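You operate a simulated robot arm through the tools that you are given. There is no shell and no other tool.

You run a simulated two-armed robot. Do the job below in one go: nothing can be reset, and whatever is moved stays where it is left.

Task
Stir the wave beaker until MIXED shows, then dose it just green.
Fine: stirrer knob on first, arm down to dose; stop before it darkens; end with the arm up and the knob OFF. Where these are worked on the way, their far stop is far enough and under half their travel is too little: electrode arm, stirrer knob.
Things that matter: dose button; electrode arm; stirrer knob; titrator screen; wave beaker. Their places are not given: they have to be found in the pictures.

The check looks at the end state, three seconds after you hand in, the way a careful person would. Anything else that was tipped, shoved, dropped, spilled or broken makes it a failure.

Robot
Two 6-joint arms with two-finger parallel grippers on one trunk that stands fixed in place. Base frame: the origin is at the foot of the trunk, x ahead of it, y to its left, z up. Lengths are in mm, angles in rad, forces in N, time in s.
The left shoulder is at [-69, 177, 846], the right one opposite. With the tool pointing down near the work surface each hand reaches from about 100 to 660 mm from the base axis, measured 20 degrees to its own side. Payload 1.57 kg a hand.
The tool frame of a hand sits at the grasp point between the pads (the TCP): z along the fingers, y along the line on which they close. The tips reach 30 mm beyond it. The gripper opens to 80 mm. The fingers are 17 mm wide and 12 mm thick; the gripper's body (40 by 82 mm) begins 80 mm behind the TCP.
Orientation is that of the tool frame in the base frame, as a unit quaternion [x, y, z, w]. With the fingers straight down and closing along the base's y, the tool's x points along the base's -x, its y along +y and its z along -z.

Tools
- The arms move only by the tool send_rows. It takes "left_plan", "right_plan" or both (then of equal length, played together; a hand with none holds still); each is a list of rows, each a list of 7 numbers: the turn, a rotation vector about the base's x, y, z in units of 180 degrees (1.0 is 180 degrees), then the shift along the base's x, y, z in units of 500 mm (1.0 is 500 mm), then the finger opening in mm, from 0 to 80. In form: [[rx, ry, rz, tx, ty, tz, claw], ...]. A call has 1 to 20 rows; each row is the pose to reach, as a shift and turn from the pose commanded when the call began. A call with a number of a shift or a turn outside -1 to 1 is refused whole. Each row takes 0.2 s and may step no farther than 50 mm and 0.15 rad from the row before; otherwise, or with a gripper value out of range, the whole call is refused. A pose out of reach is approached as far as the arm can. The call stops where the force on the tool passes 60 N (or 10 N more than at its start, if that is more) or the arm is blocked; 0.2 s more then pass. Each finger travels about 72 mm/s and halts on what it meets, pressing with about 21 N; the grip force reading is that of the motor and also rises with nothing between the fingers. The clock runs only during rows and for 0.2 s after the last one: add rows that repeat a pose to give the fingers time. It gives the time, the measured TCP pose, the force on the tool (base axes), the opening and the grip force at its end, in the units of the frame above (readings bear some noise), with the torque about the TCP (base axes, N m) and any sound that the robot's microphone picked up.
- Cameras (640 x 400 px; columns grow to the right, rows downward): "scene" is now at [42.1, 25.5, 1583.2]; the picture's right is [0.30, -0.95, 0.00], its down [-0.60, -0.19, -0.78] and it looks along [0.74, 0.24, -0.63] (base axes); focal length 326 px, centre (320, 200). "left" rides on the left gripper at [72, 7, -122] in its tool frame; the picture's right is [-0.09, 1.00, 0.00], its down [-0.84, -0.08, -0.54] and it looks along [-0.54, -0.05, 0.84] (tool axes); focal length 238 px, centre (320, 200). "right" rides on the right gripper at [72, -7, -122] in its tool frame; the picture's right is [0.09, 1.00, 0.00], its down [-0.84, 0.08, -0.54] and it looks along [-0.54, 0.05, 0.84] (tool axes); focal length 238 px, centre (320, 200).
- camera(camera): a new picture of that camera. It takes no simulated time.
- raise_lower(by): moves the trunk up (or, below 0, down) by that many mm; the arms and the scene camera ride with it, the base frame stays. It gives what a move gives, with no picture.
- turn_head(pan, tilt): turns the head with the scene camera to pan (to the left, within 2.496 rad either way) and tilt (down, from -0.506 to 1.204), counted from straight ahead of the robot (the tilt from the chest, where the trunk bows). It gives what a move gives.
- probe_pixels(camera, pixels): for up to 12 pixels [column, row] of the newest picture of that camera ("zoom" is the newest enlarged one), the place [x, y, z] in the base frame of the surface seen there, good to about 2 mm. It takes no simulated time.
- inspect(camera, box): a new picture of the part [left, top, right, bottom] of that camera's present view, enlarged. It takes no simulated time.
- hand_in(): hands the job in; it is judged then, once.

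Unless the task says otherwise, let go and move clear before handing in.

The tools are called as a command line: name --argument value ..., lists and objects as JSON in quotes. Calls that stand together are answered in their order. send_rows: Moves the arms, as the interface text tells. Its arguments: {"type":"object","properties":{"left_plan":{"type":"array","items":{"type":"array","items":{"type":"number"}}},"right_plan":{"type":"array","items":{"type":"array","items":{"type":"number"}}}},"required":[]} The other tools are called the same way: raise_lower (by) moves the trunk up or down; turn_head (pan, tilt) turns the head that bears the scene camera; camera (camera) takes a picture; probe_pixels (camera, pixels) gives the place of the surface under pixels of a picture; inspect (camera, box) takes an enlarged picture of a part of a camera's view; hand_in () hands the job in.

At the start:

```text
time_s: 0.0
left_tool_pos: [294.2, 384.3, 1336.2]
left_tool_rot: [0.0, 1.0, 0.0, -0.001]
left_wrist_force: [0.5, -0.2, 0.4]
left_moment: [0.0, 0.01, 0.02]
left_gripper_width: 80.2
left_grasp_force: 0.1
right_tool_pos: [350.4, 8.0, 1334.7]
right_tool_rot: [-0.001, 1.0, 0.0, 0.0]
right_wrist_force: [0.4, 0.0, -0.6]
right_moment: [-0.02, -0.02, -0.02]
right_gripper_width: 80.2
right_grasp_force: 0.0
trunk travel left (down, up): [-288.0, 40.0]
head pan, tilt (commanded): [0.307, 0.679]
```

scene: 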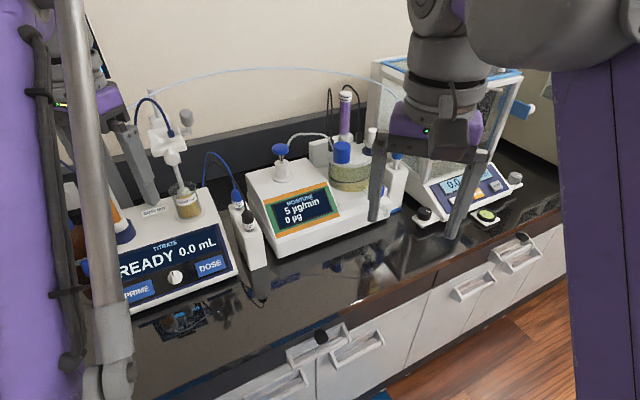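
right: 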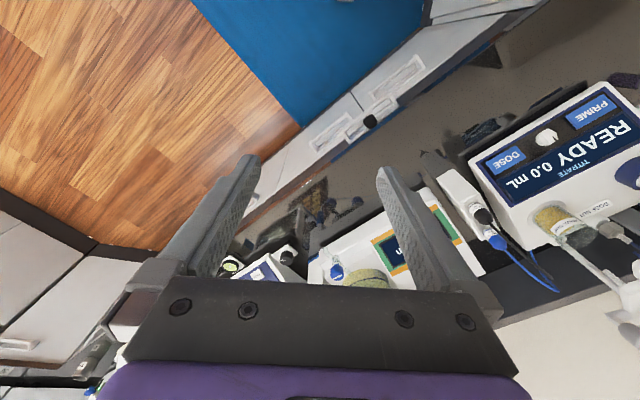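
left: 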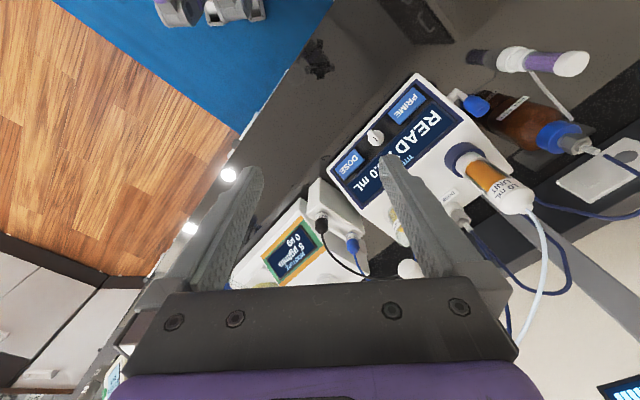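

The scene picture shows the titrator at lower left (READY 0.0 mL around pixel 165,258, a white knob near 175,277, DOSE near 210,265) and an electrode arm above a yellowish beaker near 187,205. I'll take enlarged pictures before I move anything.

inspect --camera "scene" --box '[80, 90, 280, 320]'

inspect --camera "right" --box '[440, 70, 640, 330]'

inspect --camera "left" --box '[300, 60, 600, 290]'

```text
1.74 times, centred on (180, 205) of scene
```

zoom: 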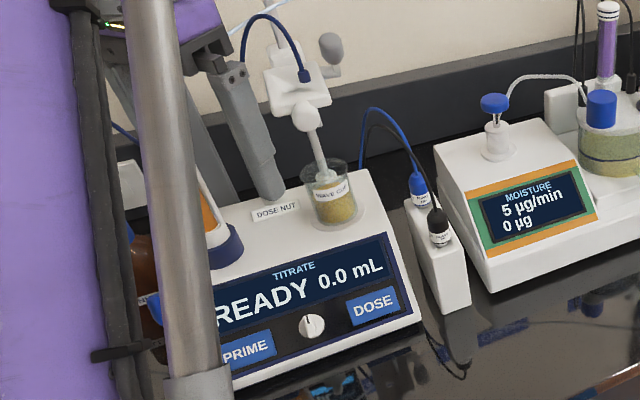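

```text
1.54 times, centred on (540, 200) of right
```

zoom: 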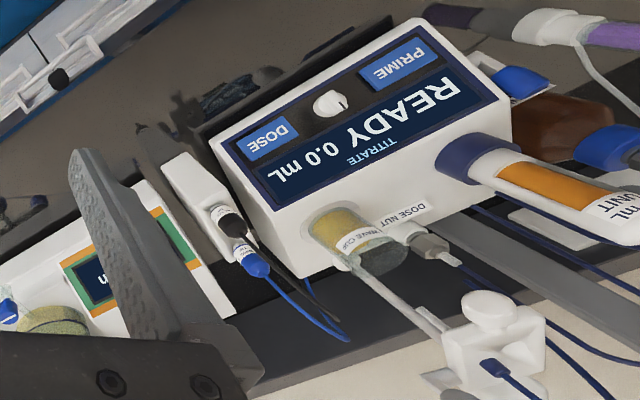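

```text
1.74 times, centred on (450, 175) of left
```

zoom: 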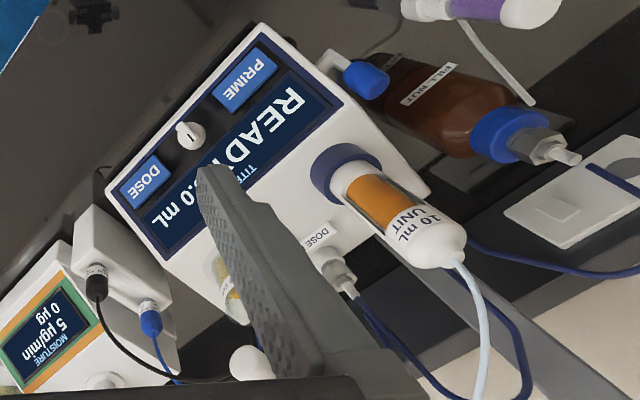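

The electrode arm's rod seems to enter the WAVE CUP beaker, and the left gripper hides part of the unit. I'll probe the main features in the scene view for their places.

camera --camera "scene"

probe_pixels --camera "scene" --pixels '[[175, 277], [210, 265], [187, 207], [182, 190], [175, 160], [165, 140], [186, 118], [222, 190], [239, 270], [138, 291], [155, 211], [180, 246]]'

probe_pixels --camera "right" --pixels '[[546, 138], [505, 158], [590, 108], [556, 215], [575, 237], [620, 290], [634, 262], [470, 160], [600, 235], [570, 232]]'

```text
taken
```

scene: 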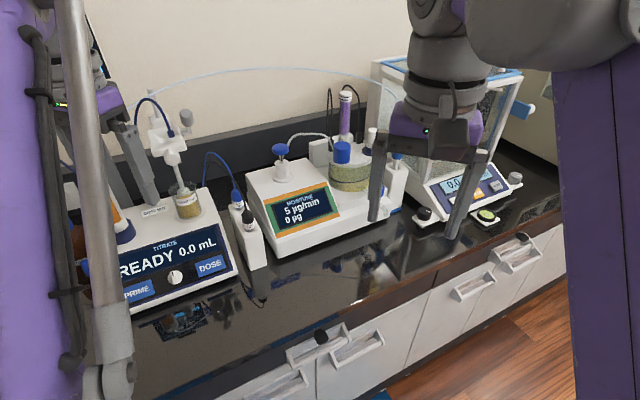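

```text
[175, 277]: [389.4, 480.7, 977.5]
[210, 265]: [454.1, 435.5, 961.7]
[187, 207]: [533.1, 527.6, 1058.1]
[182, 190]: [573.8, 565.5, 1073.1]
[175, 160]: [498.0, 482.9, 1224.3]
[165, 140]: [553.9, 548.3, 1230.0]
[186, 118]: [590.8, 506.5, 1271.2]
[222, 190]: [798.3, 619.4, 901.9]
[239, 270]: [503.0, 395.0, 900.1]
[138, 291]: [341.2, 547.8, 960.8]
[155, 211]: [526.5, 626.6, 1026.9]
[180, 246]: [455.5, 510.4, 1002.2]
```

```text
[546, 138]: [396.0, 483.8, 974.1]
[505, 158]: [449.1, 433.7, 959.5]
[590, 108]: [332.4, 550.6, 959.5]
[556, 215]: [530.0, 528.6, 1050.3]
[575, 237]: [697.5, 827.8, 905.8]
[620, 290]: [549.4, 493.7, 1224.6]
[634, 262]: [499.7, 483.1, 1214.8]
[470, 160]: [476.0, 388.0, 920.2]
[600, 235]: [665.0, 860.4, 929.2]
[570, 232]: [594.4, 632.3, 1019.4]
```

The panel runs along (+x,−y): PRIME is near [335,549,960], the knob at [390,481,978] and DOSE at [452,435,961], with a white head over the cup at z≈1225. I'll probe the left picture for the tall parts near the left hand, to plan a safe better view.

probe_pixels --camera "left" --pixels '[[475, 165], [500, 185], [520, 200], [545, 250], [460, 160], [400, 230], [410, 268], [460, 212], [540, 60], [575, 140], [470, 105], [376, 137]]'

probe_pixels --camera "scene" --pixels '[[170, 128], [158, 148], [170, 148], [183, 140], [173, 170], [178, 182], [187, 128], [150, 105], [177, 133], [210, 160], [172, 152], [157, 132]]'

inspect --camera "scene" --box '[130, 90, 230, 230]'

```text
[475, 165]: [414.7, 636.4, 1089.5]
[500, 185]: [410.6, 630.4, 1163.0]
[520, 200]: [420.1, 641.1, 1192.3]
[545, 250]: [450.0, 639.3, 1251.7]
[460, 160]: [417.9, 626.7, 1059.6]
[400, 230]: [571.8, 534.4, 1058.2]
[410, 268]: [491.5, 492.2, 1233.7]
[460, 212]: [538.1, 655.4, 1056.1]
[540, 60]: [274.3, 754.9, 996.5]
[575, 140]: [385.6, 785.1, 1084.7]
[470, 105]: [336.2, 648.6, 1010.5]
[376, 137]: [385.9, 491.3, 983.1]
```

```text
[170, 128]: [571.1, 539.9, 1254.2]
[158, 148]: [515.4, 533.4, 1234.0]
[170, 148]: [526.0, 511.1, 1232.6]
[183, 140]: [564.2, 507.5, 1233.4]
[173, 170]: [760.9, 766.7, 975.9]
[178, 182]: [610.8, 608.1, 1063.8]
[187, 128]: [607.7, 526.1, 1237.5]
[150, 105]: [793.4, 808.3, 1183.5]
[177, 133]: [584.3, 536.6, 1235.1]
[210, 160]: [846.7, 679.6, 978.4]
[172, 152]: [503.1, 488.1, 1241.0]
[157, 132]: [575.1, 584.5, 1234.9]
```

```text
2.86 times, centred on (180, 160) of scene
```

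zoom: 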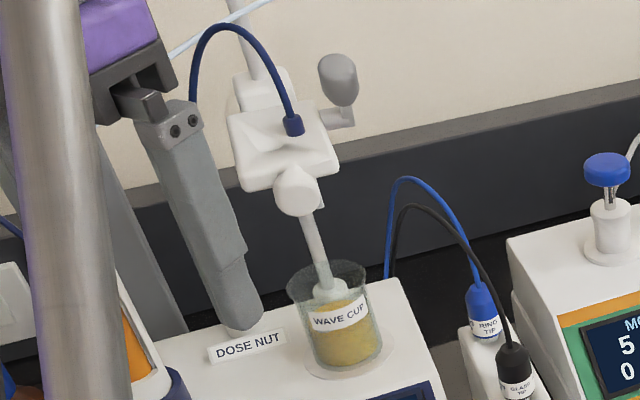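

The head (white block near [555,530,1235], ball at [500,485,1225]) sits on a rear post, with the electrode rod above or in the cup. I'll move the left hand back and left, and turn the right hand's camera toward the titrator for a clear side view.

send_rows --left_plan '[[0, 0, 0, -0.03, 0.04, 0, 80], [0, 0, 0, -0.06, 0.08, 0, 80], [0, 0, 0, -0.09, 0.12, 0, 80], [0, 0, 0, -0.12, 0.16, 0, 80], [0, 0, 0, -0.15, 0.2, 0, 80], [0, 0, 0, -0.19, 0.23, 0, 80]]' --right_plan '[[0, 0, 0.044, 0, 0.03, 0, 80], [0, 0, 0.088, 0, 0.06, 0, 80], [0, 0, 0.132, 0, 0.1, 0, 80], [0, 0, 0.176, 0, 0.14, 0, 80], [0, 0, 0.22, 0, 0.18, 0, 80], [0, 0, 0.264, 0, 0.22, 0, 80]]'

camera --camera "right"

camera --camera "scene"

camera --camera "left"

```text
time_s: 1.4
left_tool_pos: [197.7, 499.7, 1335.8]
left_tool_rot: [0.0, 1.0, -0.001, 0.001]
left_wrist_force: [0.1, 0.1, 1.1]
left_moment: [-0.01, 0.0, -0.02]
left_gripper_width: 79.8
left_grasp_force: 0.1
right_tool_pos: [336.4, 103.6, 1316.4]
right_tool_rot: [-0.384, 0.924, -0.002, 0.0]
right_wrist_force: [0.2, -0.5, 0.1]
right_moment: [-0.02, -0.02, -0.03]
right_gripper_width: 80.1
right_grasp_force: 0.1
right hand out of reach, approached as far as the arm can: row 3, 4, 5, 6
trunk travel left (down, up): [-288.0, 40.0]
head pan, tilt (commanded): [0.307, 0.679]
```

```text
taken
```

right: 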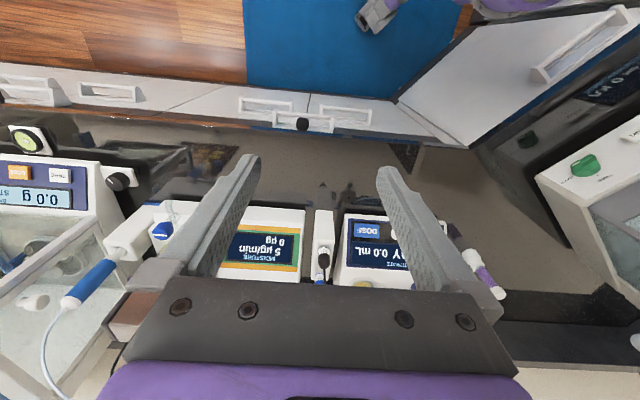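

```text
taken
```

scene: 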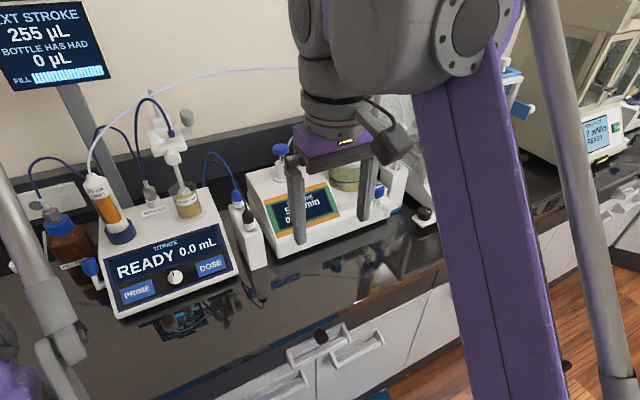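

```text
taken
```

left: 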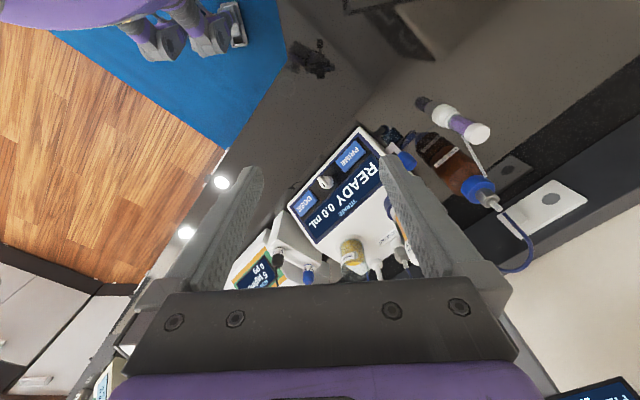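

Now the titrator is clear in the scene view, and a second screen appears at upper left (pixels 0-105, 0-90: "NEXT STROKE 255 µL"). I'll pan the head left to read everything, then enlarge the details.

turn_head --pan 0.6 --tilt 0.6

camera --camera "scene"

```text
time_s: 2.2
left_tool_pos: [197.6, 498.1, 1334.8]
left_tool_rot: [0.0, 1.0, 0.0, -0.001]
left_wrist_force: [0.1, -0.4, 0.1]
left_moment: [0.02, 0.03, -0.02]
left_gripper_width: 80.2
left_grasp_force: 0.0
right_tool_pos: [336.1, 102.4, 1315.8]
right_tool_rot: [-0.382, 0.924, 0.0, 0.001]
right_wrist_force: [-0.8, 1.5, -0.1]
right_moment: [-0.01, 0.03, 0.02]
right_gripper_width: 80.3
right_grasp_force: 0.0
trunk travel left (down, up): [-288.0, 40.0]
head pan, tilt (commanded): [0.6, 0.6]
```

```text
taken
```

scene: 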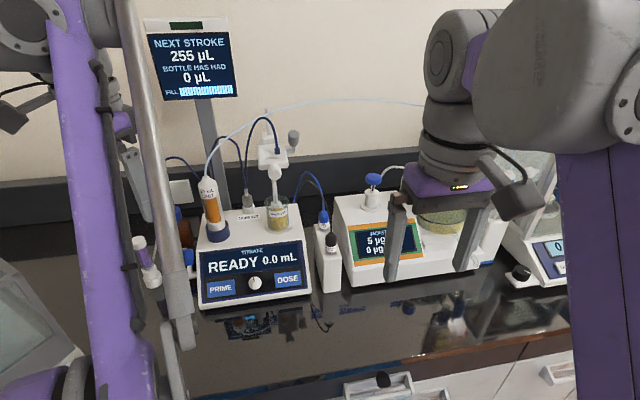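

inspect --camera "scene" --box '[130, 10, 250, 110]'

inspect --camera "scene" --box '[180, 105, 350, 315]'

inspect --camera "scene" --box '[230, 100, 330, 240]'

```text
4.00 times, centred on (190, 60) of scene
```

zoom: 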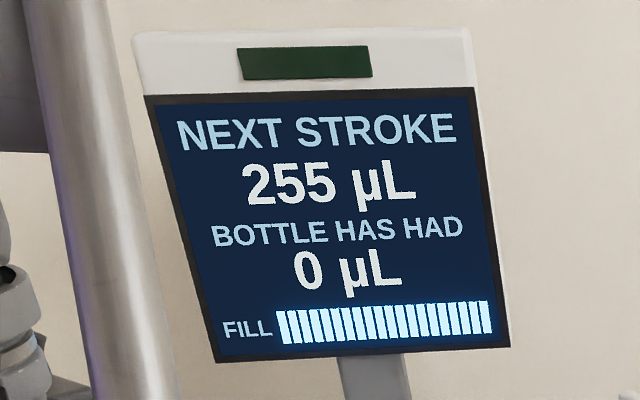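

```text
1.90 times, centred on (265, 210) of scene
```

zoom: 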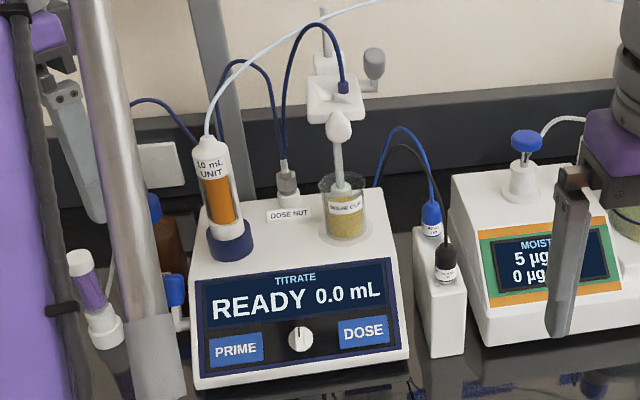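

```text
2.86 times, centred on (280, 170) of scene
```

zoom: 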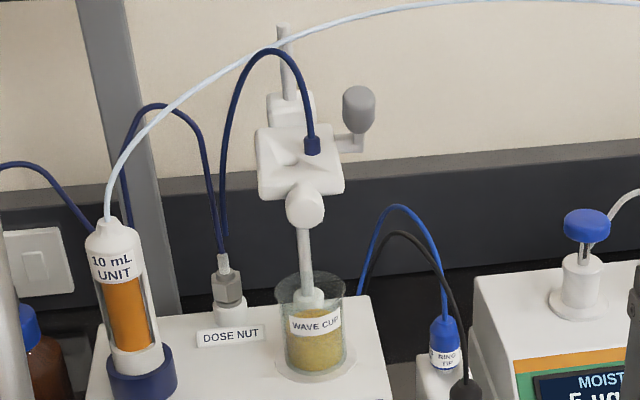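

The small screen on the wall belongs to a bottle dispenser; the TITRATE screen reads READY 0.0 mL. I'll enlarge the knob and panel and probe the panel plane.

inspect --camera "scene" --box '[195, 235, 315, 310]'

probe_pixels --camera "scene" --pixels '[[201, 253], [300, 242], [206, 302], [308, 286], [253, 283], [254, 272], [222, 287], [287, 279], [258, 245], [235, 283], [270, 283], [254, 292]]'

probe_pixels --camera "left" --pixels '[[326, 183], [306, 206], [350, 155], [340, 208], [290, 207], [362, 130], [320, 240], [325, 177], [331, 186], [320, 186], [380, 168], [357, 250]]'

inspect --camera "left" --box '[270, 120, 430, 280]'

```text
5.33 times, centred on (255, 272) of scene
```

zoom: 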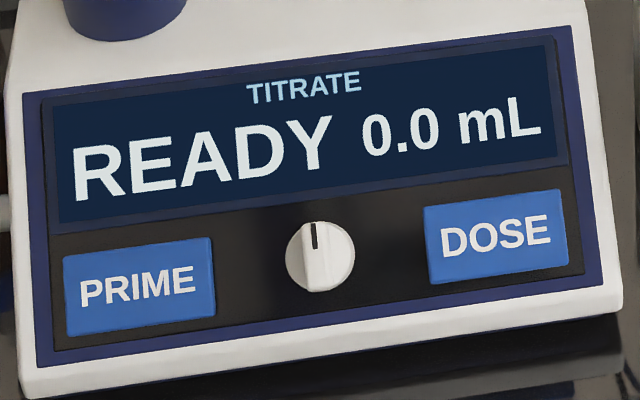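

```text
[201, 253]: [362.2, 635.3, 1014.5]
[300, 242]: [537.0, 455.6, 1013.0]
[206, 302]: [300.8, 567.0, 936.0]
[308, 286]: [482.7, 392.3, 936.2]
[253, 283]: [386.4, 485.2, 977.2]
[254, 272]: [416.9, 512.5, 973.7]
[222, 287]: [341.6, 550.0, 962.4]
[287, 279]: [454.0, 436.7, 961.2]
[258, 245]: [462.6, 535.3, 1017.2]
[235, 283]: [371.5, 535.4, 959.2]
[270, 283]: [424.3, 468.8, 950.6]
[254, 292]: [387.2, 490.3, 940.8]
```

```text
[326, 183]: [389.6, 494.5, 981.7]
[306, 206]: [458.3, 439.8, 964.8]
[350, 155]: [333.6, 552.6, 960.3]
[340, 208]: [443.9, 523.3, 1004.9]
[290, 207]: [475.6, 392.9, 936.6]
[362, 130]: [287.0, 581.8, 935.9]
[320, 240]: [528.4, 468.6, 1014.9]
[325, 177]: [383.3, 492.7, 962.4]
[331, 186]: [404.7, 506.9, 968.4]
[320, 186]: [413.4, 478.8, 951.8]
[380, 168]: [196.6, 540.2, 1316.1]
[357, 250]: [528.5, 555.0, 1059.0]
```

```text
2.50 times, centred on (350, 200) of left
```

zoom: 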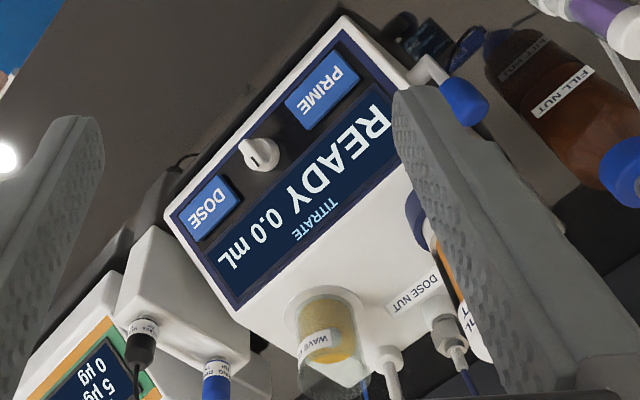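

The panel plane is now known: it slopes about 42° and faces (−0.47,−0.47,0.75). The knob pointer is straight up, which I take as OFF. Next I'll probe the electrode arm's parts in the scene view.

probe_pixels --camera "scene" --pixels '[[267, 116], [269, 138], [268, 152], [273, 166], [275, 172], [275, 187], [276, 204], [279, 213], [276, 221], [293, 137], [290, 150], [277, 151]]'

probe_pixels --camera "scene" --pixels '[[274, 181], [275, 194], [260, 162], [287, 161], [263, 168], [270, 125], [276, 199], [266, 200], [289, 200], [278, 197], [248, 200], [284, 164]]'

```text
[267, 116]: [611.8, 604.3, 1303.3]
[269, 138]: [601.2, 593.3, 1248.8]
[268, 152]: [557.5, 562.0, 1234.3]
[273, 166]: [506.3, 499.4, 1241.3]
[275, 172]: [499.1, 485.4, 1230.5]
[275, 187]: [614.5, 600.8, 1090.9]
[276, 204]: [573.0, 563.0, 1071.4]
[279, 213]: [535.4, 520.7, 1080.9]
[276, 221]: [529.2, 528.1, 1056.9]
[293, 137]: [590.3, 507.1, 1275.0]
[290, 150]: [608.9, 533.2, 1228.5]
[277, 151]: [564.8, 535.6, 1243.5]
```

```text
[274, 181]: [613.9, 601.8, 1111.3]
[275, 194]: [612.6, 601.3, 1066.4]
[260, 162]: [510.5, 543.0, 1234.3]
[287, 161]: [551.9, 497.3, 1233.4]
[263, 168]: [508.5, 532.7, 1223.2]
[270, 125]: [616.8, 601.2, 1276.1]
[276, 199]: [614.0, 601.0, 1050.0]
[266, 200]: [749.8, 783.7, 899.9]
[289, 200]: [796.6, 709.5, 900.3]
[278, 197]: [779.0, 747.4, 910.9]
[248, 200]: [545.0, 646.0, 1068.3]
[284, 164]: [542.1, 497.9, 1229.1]
```

The rod at [614,601] is the fixed rear post; the head rides on it, with the collar at z≈1249 and the ball grip at [499,485,1230]. I'll back the right hand off and bring the left hand round to face the panel, so its camera sees the head and panel from the front.

send_rows --left_plan '[[0.0101, -0.0244, 0.0265, 0.0228, -0.0396, -0.0411, 80], [0.0202, -0.0488, 0.053, 0.0456, -0.0791, -0.0822, 80], [0.0303, -0.0731, 0.0796, 0.0683, -0.1187, -0.1233, 80], [0.0404, -0.0975, 0.1061, 0.0911, -0.1582, -0.1644, 80], [0.0505, -0.1219, 0.1326, 0.1139, -0.1978, -0.2056, 80], [0.0606, -0.1463, 0.1591, 0.1367, -0.2373, -0.2467, 80], [0.0707, -0.1706, 0.1857, 0.1594, -0.2769, -0.2878, 80], [0.0808, -0.195, 0.2122, 0.1822, -0.3164, -0.3289, 80], [0.0909, -0.2194, 0.2387, 0.205, -0.356, -0.37, 80]]' --right_plan '[[0, 0, -0.03, 0, -0.06, 0, 80], [0, 0, -0.06, 0, -0.12, 0, 80], [0, 0, -0.09, 0, -0.18, 0, 80], [0, 0, -0.12, 0, -0.24, 0, 80], [0, 0, -0.15, 0, -0.3, 0, 80], [0, 0, -0.18, 0, -0.36, 0, 80], [0, 0, -0.21, 0, -0.42, 0, 80], [0, 0, -0.24, 0, -0.48, 0, 80], [0, 0, -0.264, 0, -0.54, 0, 80]]'

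camera --camera "left"

camera --camera "scene"

```text
time_s: 4.2
left_tool_pos: [300.8, 321.7, 1149.2]
left_tool_rot: [-0.358, 0.863, 0.137, 0.329]
left_wrist_force: [0.5, -0.5, -0.1]
left_moment: [0.03, -0.02, -0.01]
left_gripper_width: 80.0
left_grasp_force: 0.0
right_tool_pos: [337.2, -167.2, 1318.7]
right_tool_rot: [0.0, 1.0, -0.001, 0.0]
right_wrist_force: [-0.9, 0.1, -0.2]
right_moment: [0.01, -0.04, 0.01]
right_gripper_width: 79.9
right_grasp_force: 0.1
trunk travel left (down, up): [-288.0, 40.0]
head pan, tilt (commanded): [0.6, 0.6]
```

```text
taken
```

left: 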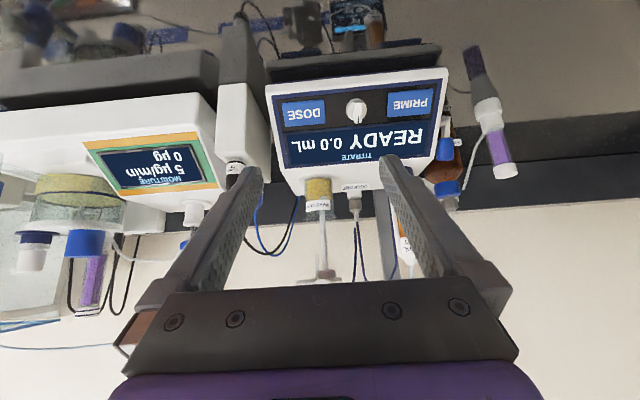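

```text
taken
```

scene: 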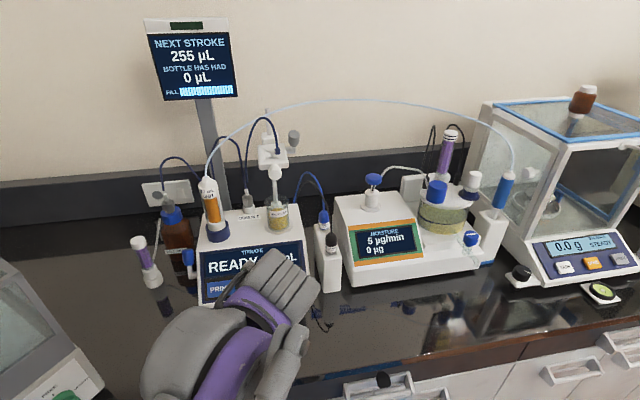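

The left camera now sees the panel squarely: knob at (356,110), DOSE at (305,112), PRIME at (410,102). I'll enlarge it and the head.

inspect --camera "left" --box '[260, 65, 460, 190]'

inspect --camera "left" --box '[270, 160, 420, 300]'

inspect --camera "scene" --box '[180, 100, 340, 240]'

probe_pixels --camera "left" --pixels '[[356, 110], [356, 100], [356, 118], [348, 110], [365, 110], [305, 112], [410, 102], [305, 122], [290, 112], [335, 110], [378, 106], [318, 195]]'

```text
3.20 times, centred on (360, 128) of left
```

zoom: 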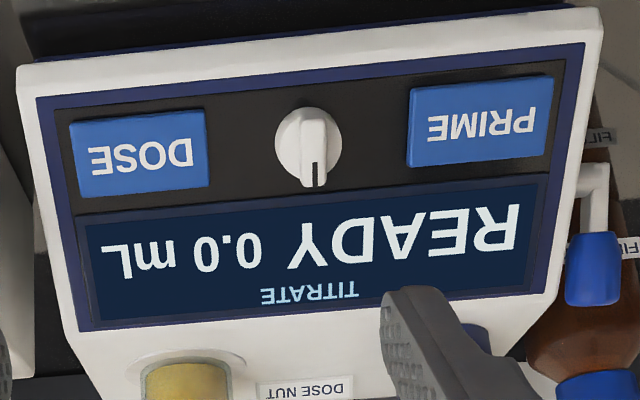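

```text
2.86 times, centred on (345, 230) of left
```

zoom: 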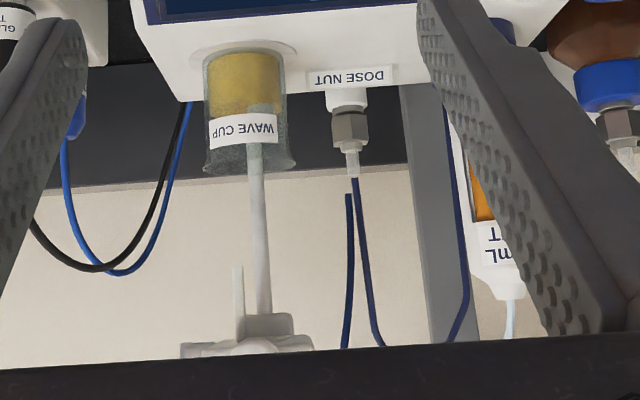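

```text
2.86 times, centred on (260, 170) of scene
```

zoom: 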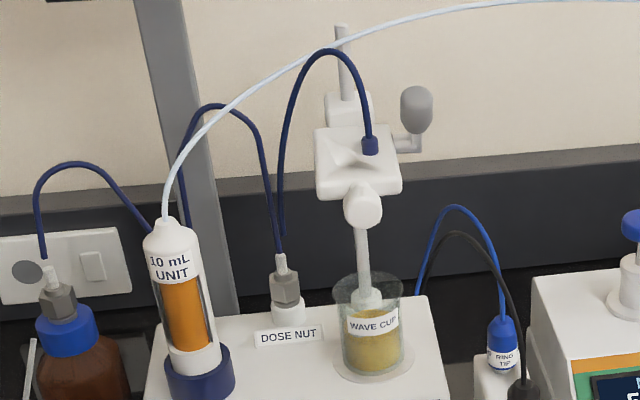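

```text
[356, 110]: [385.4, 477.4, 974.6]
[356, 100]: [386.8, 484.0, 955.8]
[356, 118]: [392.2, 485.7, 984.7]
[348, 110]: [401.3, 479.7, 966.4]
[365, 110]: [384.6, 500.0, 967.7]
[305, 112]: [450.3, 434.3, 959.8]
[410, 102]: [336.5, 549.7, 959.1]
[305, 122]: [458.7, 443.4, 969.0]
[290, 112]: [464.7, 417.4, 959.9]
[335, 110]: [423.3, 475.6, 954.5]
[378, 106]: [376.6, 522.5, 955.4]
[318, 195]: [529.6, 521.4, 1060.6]
```

The fin-shaped knob stands about 32 mm above the panel, its disc at about 17 mm, with the pointer toward the screen. I'll enlarge just the knob and probe its edges precisely.

inspect --camera "left" --box '[332, 90, 380, 130]'

```text
10.00 times, centred on (356, 110) of left
```

zoom: 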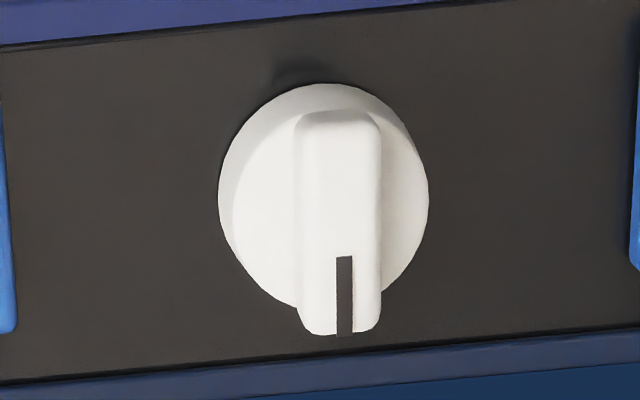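

probe_pixels --camera "zoom" --pixels '[[338, 130], [340, 200], [342, 240], [343, 325], [300, 220], [376, 220], [230, 200], [420, 200], [270, 250], [405, 250], [310, 325], [375, 320]]'

```text
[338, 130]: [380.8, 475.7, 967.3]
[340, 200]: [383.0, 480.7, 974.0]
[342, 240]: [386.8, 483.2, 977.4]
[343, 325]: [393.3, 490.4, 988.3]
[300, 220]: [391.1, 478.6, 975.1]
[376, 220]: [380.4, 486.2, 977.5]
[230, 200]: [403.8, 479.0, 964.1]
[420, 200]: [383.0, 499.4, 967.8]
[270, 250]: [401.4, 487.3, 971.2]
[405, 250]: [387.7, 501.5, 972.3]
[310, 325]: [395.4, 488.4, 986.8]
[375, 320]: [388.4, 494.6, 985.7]
```

The fin's top centre is at [387,483,978], about 13 mm wide and aligned with the slope. I'll bring the hand on to the knob axis about 60 mm off and check before closing in.

send_rows --left_plan '[[0, 0, 0, 0.02, 0.05, -0.045, 70], [0, 0, 0, 0.04, 0.1, -0.09, 60], [0, 0, 0, 0.06, 0.15, -0.136, 50], [0, 0, 0, 0.08, 0.2, -0.181, 42], [0, 0, 0, 0.0996, 0.2498, -0.2266, 42], [0, 0, 0, 0.0996, 0.2498, -0.2266, 42]]'

camera --camera "left"

camera --camera "scene"

```text
time_s: 5.6
left_tool_pos: [351.3, 447.5, 1039.2]
left_tool_rot: [-0.359, 0.863, 0.137, 0.329]
left_wrist_force: [0.2, 0.1, -0.1]
left_moment: [0.02, -0.02, -0.03]
left_gripper_width: 41.9
left_grasp_force: 0.1
right_tool_pos: [335.8, -167.5, 1317.9]
right_tool_rot: [0.001, 1.0, 0.0, -0.001]
right_wrist_force: [0.8, -0.1, -0.6]
right_moment: [0.03, -0.04, 0.0]
right_gripper_width: 79.8
right_grasp_force: 0.0
trunk travel left (down, up): [-288.0, 40.0]
head pan, tilt (commanded): [0.6, 0.6]
```

```text
taken
```

left: 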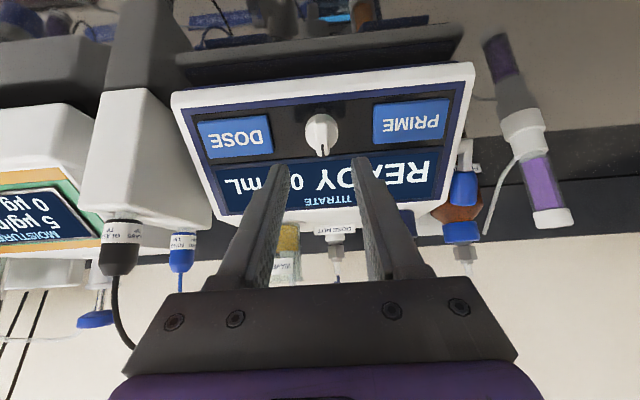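

```text
taken
```

scene: 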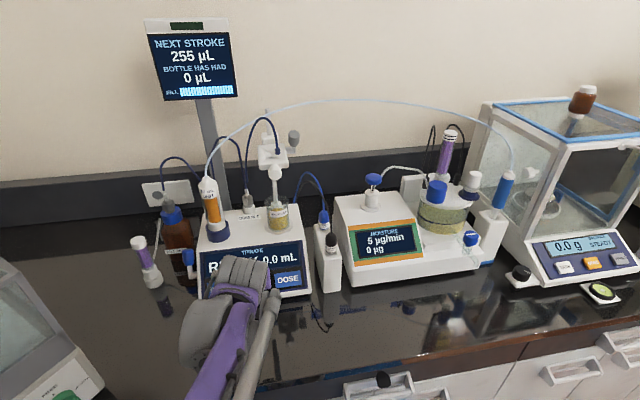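

The hand is on the axis with the knob ahead between the fingers at pixel (320,133). I'll re-probe the fin from this closer view.

inspect --camera "left" --box '[290, 105, 354, 165]'

probe_pixels --camera "zoom" --pixels '[[320, 200], [300, 200], [340, 200], [320, 150], [320, 260], [320, 330]]'

```text
6.67 times, centred on (322, 135) of left
```

zoom: 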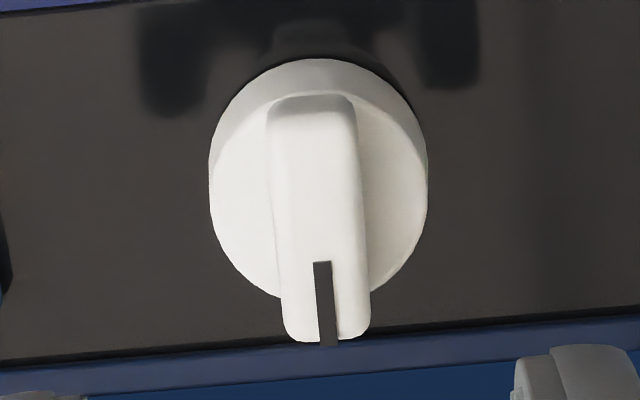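

```text
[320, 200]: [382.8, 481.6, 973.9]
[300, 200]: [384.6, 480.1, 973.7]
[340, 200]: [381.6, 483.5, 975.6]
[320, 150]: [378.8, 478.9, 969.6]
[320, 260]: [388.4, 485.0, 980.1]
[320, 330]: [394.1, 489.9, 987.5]
```

The fin's centre is confirmed near [386,483,977.5]. I'll advance so the fingertips straddle the fin just above the disc, then close.

send_rows --left_plan '[[0, 0, 0, 0.018, 0.018, -0.032, 42], [0, 0, 0, 0.036, 0.036, -0.064, 42], [0, 0, 0, 0.055, 0.0546, -0.0964, 42], [0, 0, 0, 0.055, 0.0546, -0.0964, 42]]'

camera --camera "left"

```text
time_s: 6.6
left_tool_pos: [378.8, 475.5, 990.7]
left_tool_rot: [-0.358, 0.863, 0.137, 0.329]
left_wrist_force: [0.7, -0.2, -0.4]
left_moment: [0.05, -0.01, 0.01]
left_gripper_width: 42.1
left_grasp_force: 0.1
right_tool_pos: [336.4, -167.4, 1318.4]
right_tool_rot: [0.0, 1.0, 0.001, 0.0]
right_wrist_force: [-0.5, 0.8, 0.5]
right_moment: [0.01, 0.0, -0.03]
right_gripper_width: 79.9
right_grasp_force: 0.0
trunk travel left (down, up): [-288.0, 40.0]
head pan, tilt (commanded): [0.6, 0.6]
```

```text
taken
```

left: 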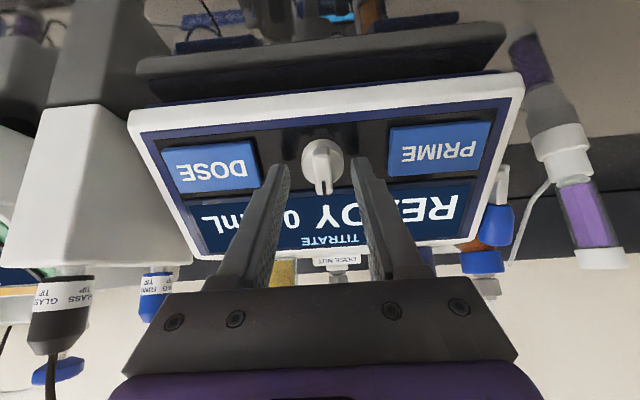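

The fingertips straddle the fin (tips near (280,165) and (355,160), fin at (322,165)). I'll close the fingers.

send_rows --left_plan '[[0, 0, 0, 0, 0, 0, 25], [0, 0, 0, 0, 0, 0, 8], [0, 0, 0, 0, 0, 0, 8]]'

camera --camera "left"

```text
time_s: 7.4
left_tool_pos: [377.7, 477.1, 991.8]
left_tool_rot: [-0.358, 0.863, 0.136, 0.329]
left_wrist_force: [-3.2, 6.8, 0.2]
left_moment: [0.13, 0.11, 0.09]
left_gripper_width: 14.2
left_grasp_force: 3.4
right_tool_pos: [336.3, -165.2, 1317.7]
right_tool_rot: [0.0, 1.0, 0.0, 0.001]
right_wrist_force: [-0.4, 0.5, -0.9]
right_moment: [0.0, -0.02, 0.03]
right_gripper_width: 79.9
right_grasp_force: 0.0
trunk travel left (down, up): [-288.0, 40.0]
head pan, tilt (commanded): [0.6, 0.6]
```

```text
taken
```

left: 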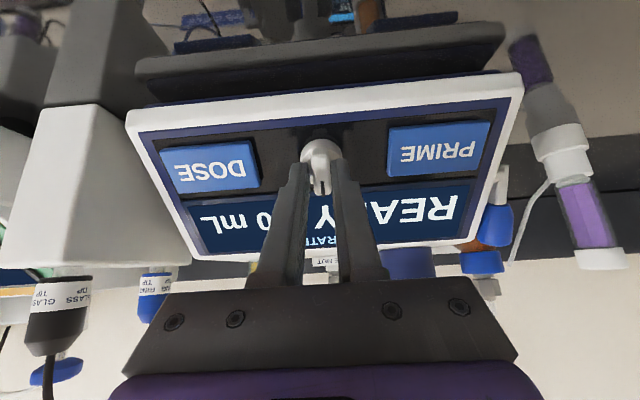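

The fin is held (opening 14.2 mm, small side force). I'll nudge to centre and try a small clockwise turn, watching the torque.

send_rows --left_plan '[[0.02096, 0.02096, -0.0333, -0.002, 0.0024, 0, 8], [0.0419, 0.0419, -0.0666, -0.002, 0.0024, 0, 8], [0.0629, 0.0629, -0.0999, -0.002, 0.0024, 0, 8]]'

camera --camera "left"

```text
time_s: 8.2
left_tool_pos: [376.6, 476.4, 989.4]
left_tool_rot: [-0.169, 0.919, 0.202, 0.293]
left_wrist_force: [-1.2, 5.4, 2.9]
left_moment: [0.14, -0.07, 0.08]
left_gripper_width: 12.6
left_grasp_force: 2.5
right_tool_pos: [335.5, -165.4, 1318.1]
right_tool_rot: [0.0, 1.0, 0.0, -0.001]
right_wrist_force: [0.1, 0.1, -0.4]
right_moment: [0.01, -0.02, 0.02]
right_gripper_width: 80.1
right_grasp_force: 0.1
trunk travel left (down, up): [-288.0, 40.0]
head pan, tilt (commanded): [0.6, 0.6]
```

```text
taken
```

left: 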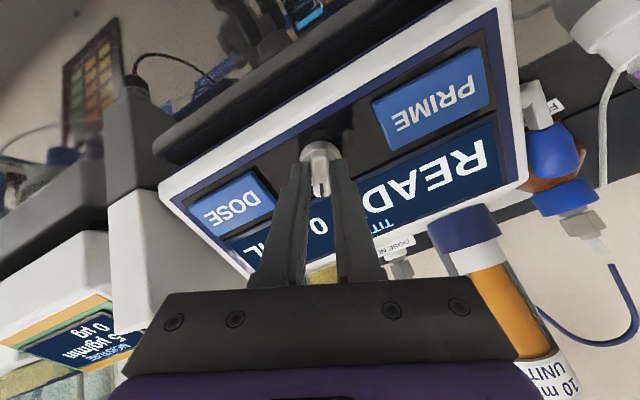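

The knob follows the hand with little torque (fin still straight between the fingers at (318,170)). I'll continue clockwise.

send_rows --left_plan '[[0.02096, 0.02096, -0.0333, 0, 0, 0, 8], [0.0419, 0.0419, -0.0666, 0, 0, 0, 8], [0.0629, 0.0629, -0.0999, 0, 0, 0, 8], [0.0838, 0.0838, -0.1332, 0, 0, 0, 8]]'

camera --camera "left"

camera --camera "scene"

```text
time_s: 9.2
left_tool_pos: [376.9, 475.8, 988.0]
left_tool_rot: [0.091, 0.93, 0.275, 0.226]
left_wrist_force: [-3.7, 7.6, 3.1]
left_moment: [0.21, 0.03, 0.17]
left_gripper_width: 15.1
left_grasp_force: 4.0
right_tool_pos: [336.0, -166.3, 1319.0]
right_tool_rot: [0.0, 1.0, 0.001, 0.001]
right_wrist_force: [-0.6, 1.0, 0.9]
right_moment: [-0.03, -0.02, -0.01]
right_gripper_width: 80.0
right_grasp_force: 0.0
trunk travel left (down, up): [-288.0, 40.0]
head pan, tilt (commanded): [0.6, 0.6]
```

```text
taken
```

left: 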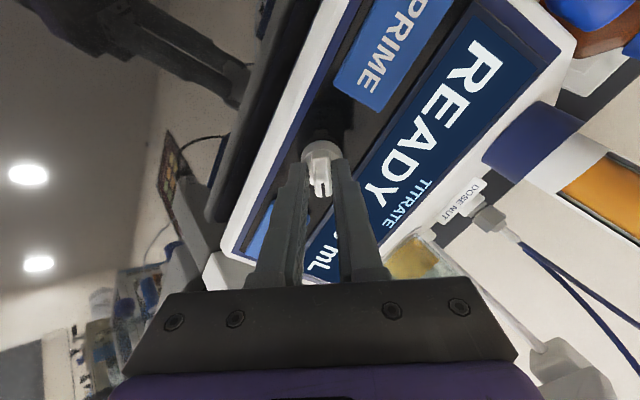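

```text
taken
```

scene: 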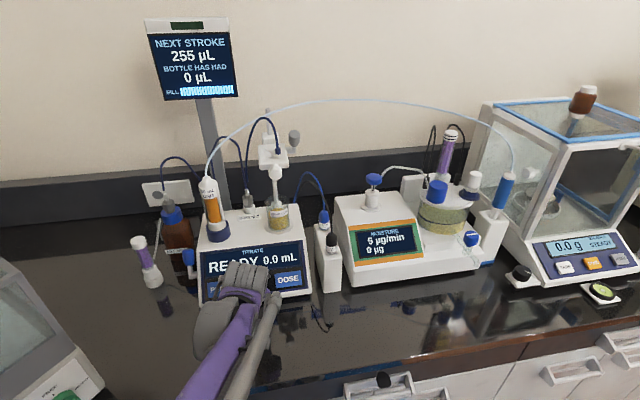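

The knob has turned about 56° clockwise with negligible torque, and the screen still reads READY. I'll turn further.

send_rows --left_plan '[[0.02096, 0.02096, -0.0333, -0.001, 0.002, 0.001, 8], [0.0419, 0.0419, -0.0666, -0.001, 0.002, 0.002, 8], [0.0629, 0.0629, -0.0999, -0.001, 0.002, 0.003, 8], [0.0838, 0.0838, -0.1332, -0.001, 0.002, 0.003, 8]]'

camera --camera "left"

inspect --camera "scene" --box '[180, 100, 340, 310]'

```text
time_s: 10.2
left_tool_pos: [378.5, 476.7, 989.4]
left_tool_rot: [0.345, 0.869, 0.326, 0.141]
left_wrist_force: [1.9, 4.6, 2.7]
left_moment: [0.13, -0.09, 0.03]
left_gripper_width: 12.5
left_grasp_force: 2.8
right_tool_pos: [336.8, -166.6, 1317.5]
right_tool_rot: [0.0, 1.0, 0.0, 0.0]
right_wrist_force: [0.3, 0.2, 0.3]
right_moment: [0.0, 0.04, -0.04]
right_gripper_width: 79.8
right_grasp_force: 0.1
trunk travel left (down, up): [-288.0, 40.0]
head pan, tilt (commanded): [0.6, 0.6]
```

```text
taken
```

left: 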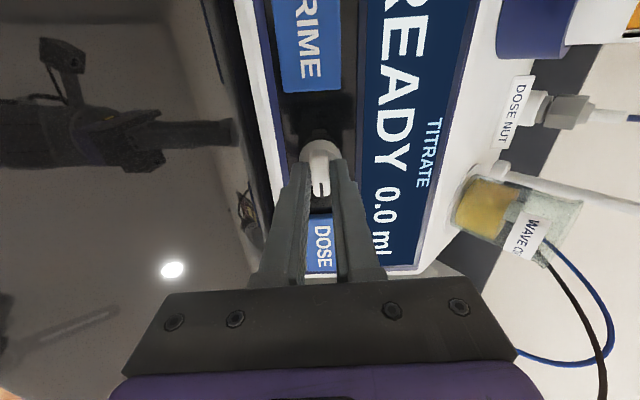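

```text
1.90 times, centred on (260, 205) of scene
```

zoom: 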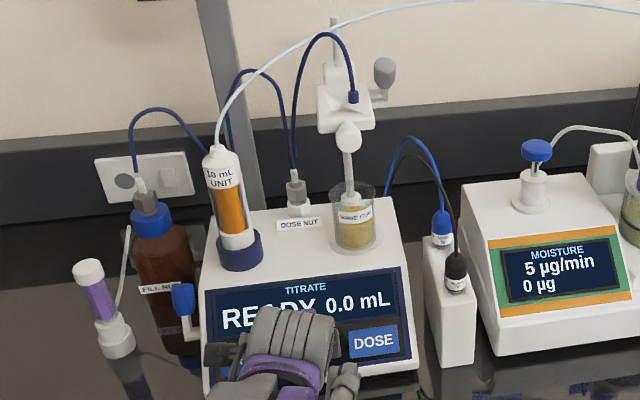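

The knob has now turned about 88° (pointer toward DOSE), still with no stop felt. I'll continue clockwise.

send_rows --left_plan '[[0.02096, 0.02096, -0.0333, 0, 0, 0, 8], [0.0419, 0.0419, -0.0666, 0, 0, 0, 8], [0.0629, 0.0629, -0.0999, 0, 0, 0, 8], [0.0838, 0.0838, -0.1332, 0, 0, 0, 8]]'

camera --camera "left"

inspect --camera "scene" --box '[180, 100, 340, 310]'

```text
time_s: 11.2
left_tool_pos: [377.4, 477.8, 990.4]
left_tool_rot: [0.572, 0.739, 0.352, 0.047]
left_wrist_force: [1.9, -1.5, -7.6]
left_moment: [0.34, -0.29, 0.42]
left_gripper_width: 11.9
left_grasp_force: 29.3
right_tool_pos: [336.2, -166.5, 1316.9]
right_tool_rot: [0.0, 1.0, 0.0, 0.0]
right_wrist_force: [-0.1, -0.2, 0.8]
right_moment: [-0.01, 0.0, 0.01]
right_gripper_width: 79.8
right_grasp_force: 0.0
trunk travel left (down, up): [-288.0, 40.0]
head pan, tilt (commanded): [0.6, 0.6]
```

```text
taken
```

left: 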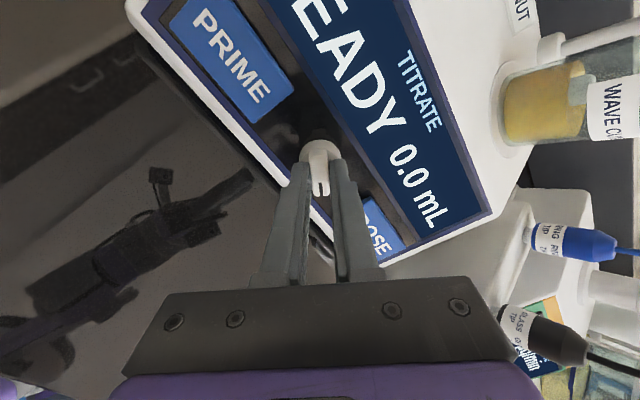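

```text
1.90 times, centred on (260, 205) of scene
```

zoom: 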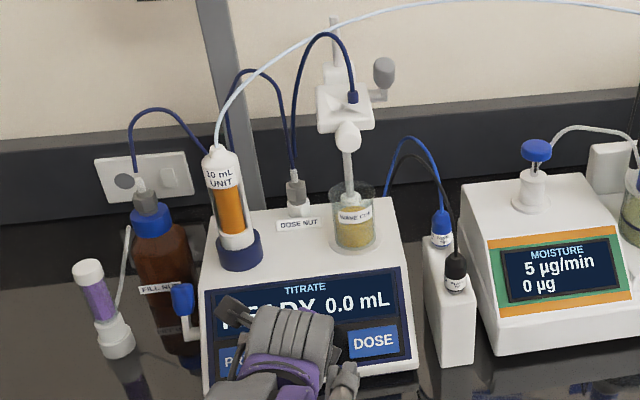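

A stop is felt now (about 0.29 N·m about the knob axis, grip 29 N), so the knob should be at its far stop, about 115–120°. I'll release, back off along the normal and check the pointer and screen.

send_rows --left_plan '[[0, 0, 0, 0, 0, 0, 20], [0, 0, 0, 0, 0, 0, 42], [0, 0, 0, 0, 0, 0, 42], [0, 0, 0, -0.02, -0.02, 0.032, 42], [0, 0, 0, -0.04, -0.04, 0.064, 42], [0, 0, 0, -0.06, -0.06, 0.096, 42], [0, 0, 0, -0.085, -0.085, 0.135, 42]]'

camera --camera "left"

inspect --camera "scene" --box '[180, 100, 340, 310]'

```text
time_s: 12.8
left_tool_pos: [335.0, 433.4, 1060.4]
left_tool_rot: [0.571, 0.74, 0.353, 0.045]
left_wrist_force: [0.6, 0.1, 0.4]
left_moment: [-0.01, 0.03, -0.02]
left_gripper_width: 42.0
left_grasp_force: 0.0
right_tool_pos: [336.0, -167.1, 1319.0]
right_tool_rot: [0.0, 1.0, 0.0, -0.001]
right_wrist_force: [0.1, 0.3, -0.2]
right_moment: [0.03, -0.01, -0.03]
right_gripper_width: 80.1
right_grasp_force: 0.0
trunk travel left (down, up): [-288.0, 40.0]
head pan, tilt (commanded): [0.6, 0.6]
```

```text
taken
```

left: 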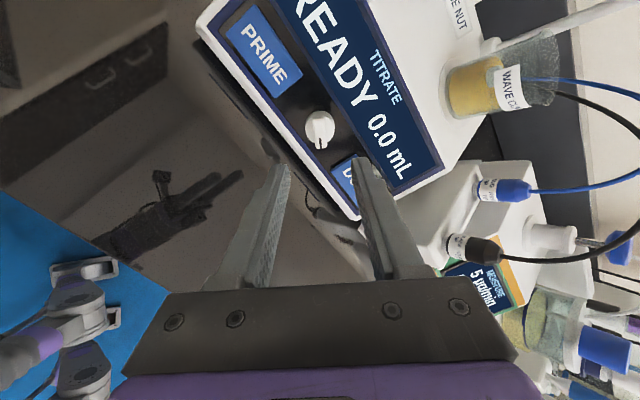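

```text
1.90 times, centred on (260, 205) of scene
```

zoom: 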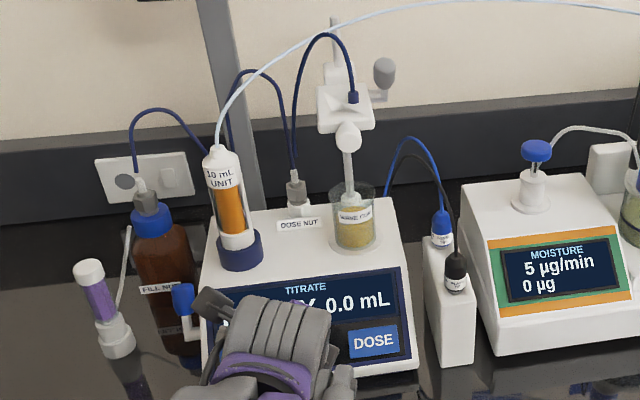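

inspect --camera "left" --box '[280, 80, 420, 200]'

inspect --camera "left" --box '[430, 40, 570, 140]'

```text
3.33 times, centred on (350, 140) of left
```

zoom: 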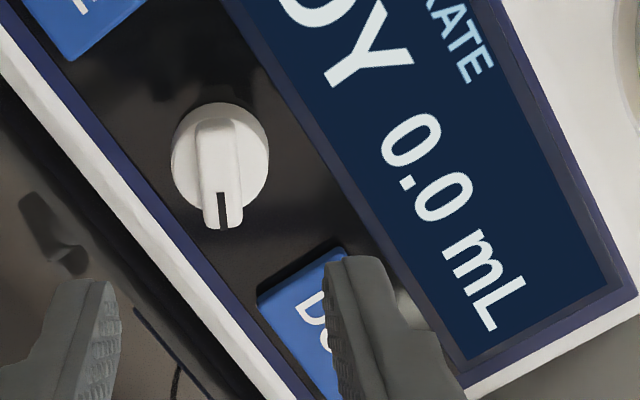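

```text
4.00 times, centred on (500, 90) of left
```

zoom: 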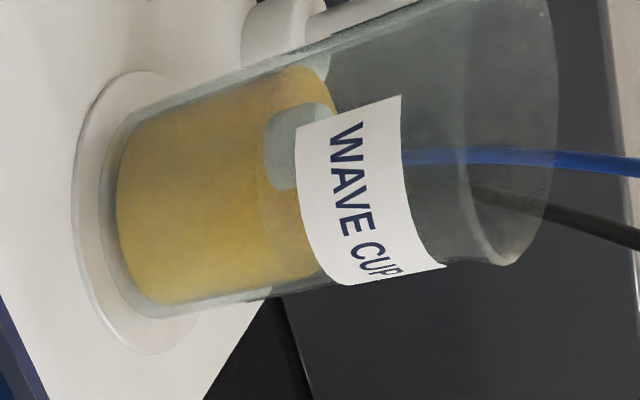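

The pointer now sits about 120° clockwise, past DOSE, and stayed there after release; the screen still reads READY. While it stirs, I'll check the pale overhead tube and the head's details before going near the arm.

camera --camera "scene"

probe_pixels --camera "scene" --pixels '[[211, 160], [222, 142], [240, 126], [270, 111], [300, 103], [330, 100], [400, 102], [450, 113], [262, 119], [250, 130], [276, 165], [274, 173]]'

inspect --camera "scene" --box '[245, 115, 305, 190]'

```text
taken
```

scene: 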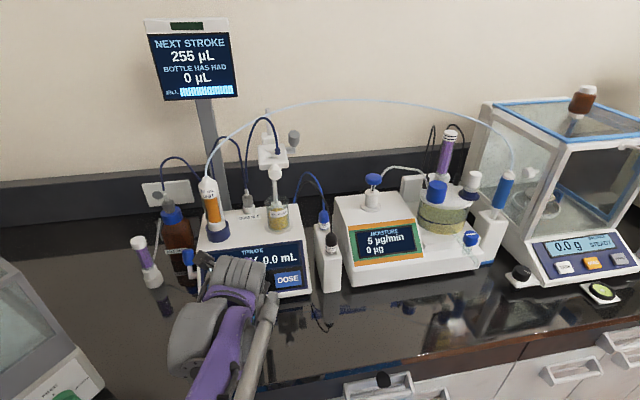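

```text
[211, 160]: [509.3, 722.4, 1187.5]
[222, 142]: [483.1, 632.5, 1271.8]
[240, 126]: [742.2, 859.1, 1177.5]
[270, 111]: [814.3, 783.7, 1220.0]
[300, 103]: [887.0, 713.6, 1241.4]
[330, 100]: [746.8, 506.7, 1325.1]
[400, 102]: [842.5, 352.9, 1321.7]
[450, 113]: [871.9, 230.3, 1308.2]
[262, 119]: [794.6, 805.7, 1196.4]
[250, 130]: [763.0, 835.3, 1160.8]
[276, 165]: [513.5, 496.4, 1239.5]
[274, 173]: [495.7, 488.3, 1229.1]
```

```text
5.33 times, centred on (275, 152) of scene
```

zoom: 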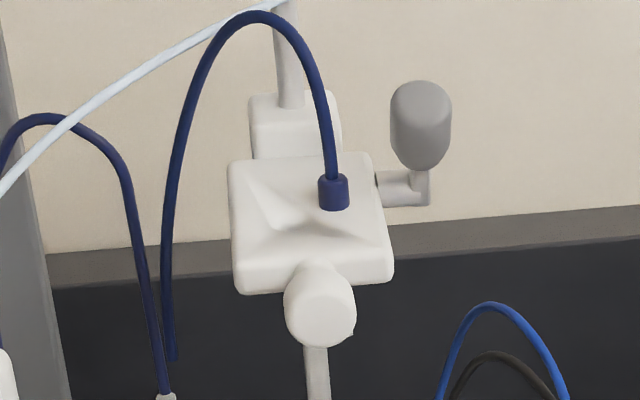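

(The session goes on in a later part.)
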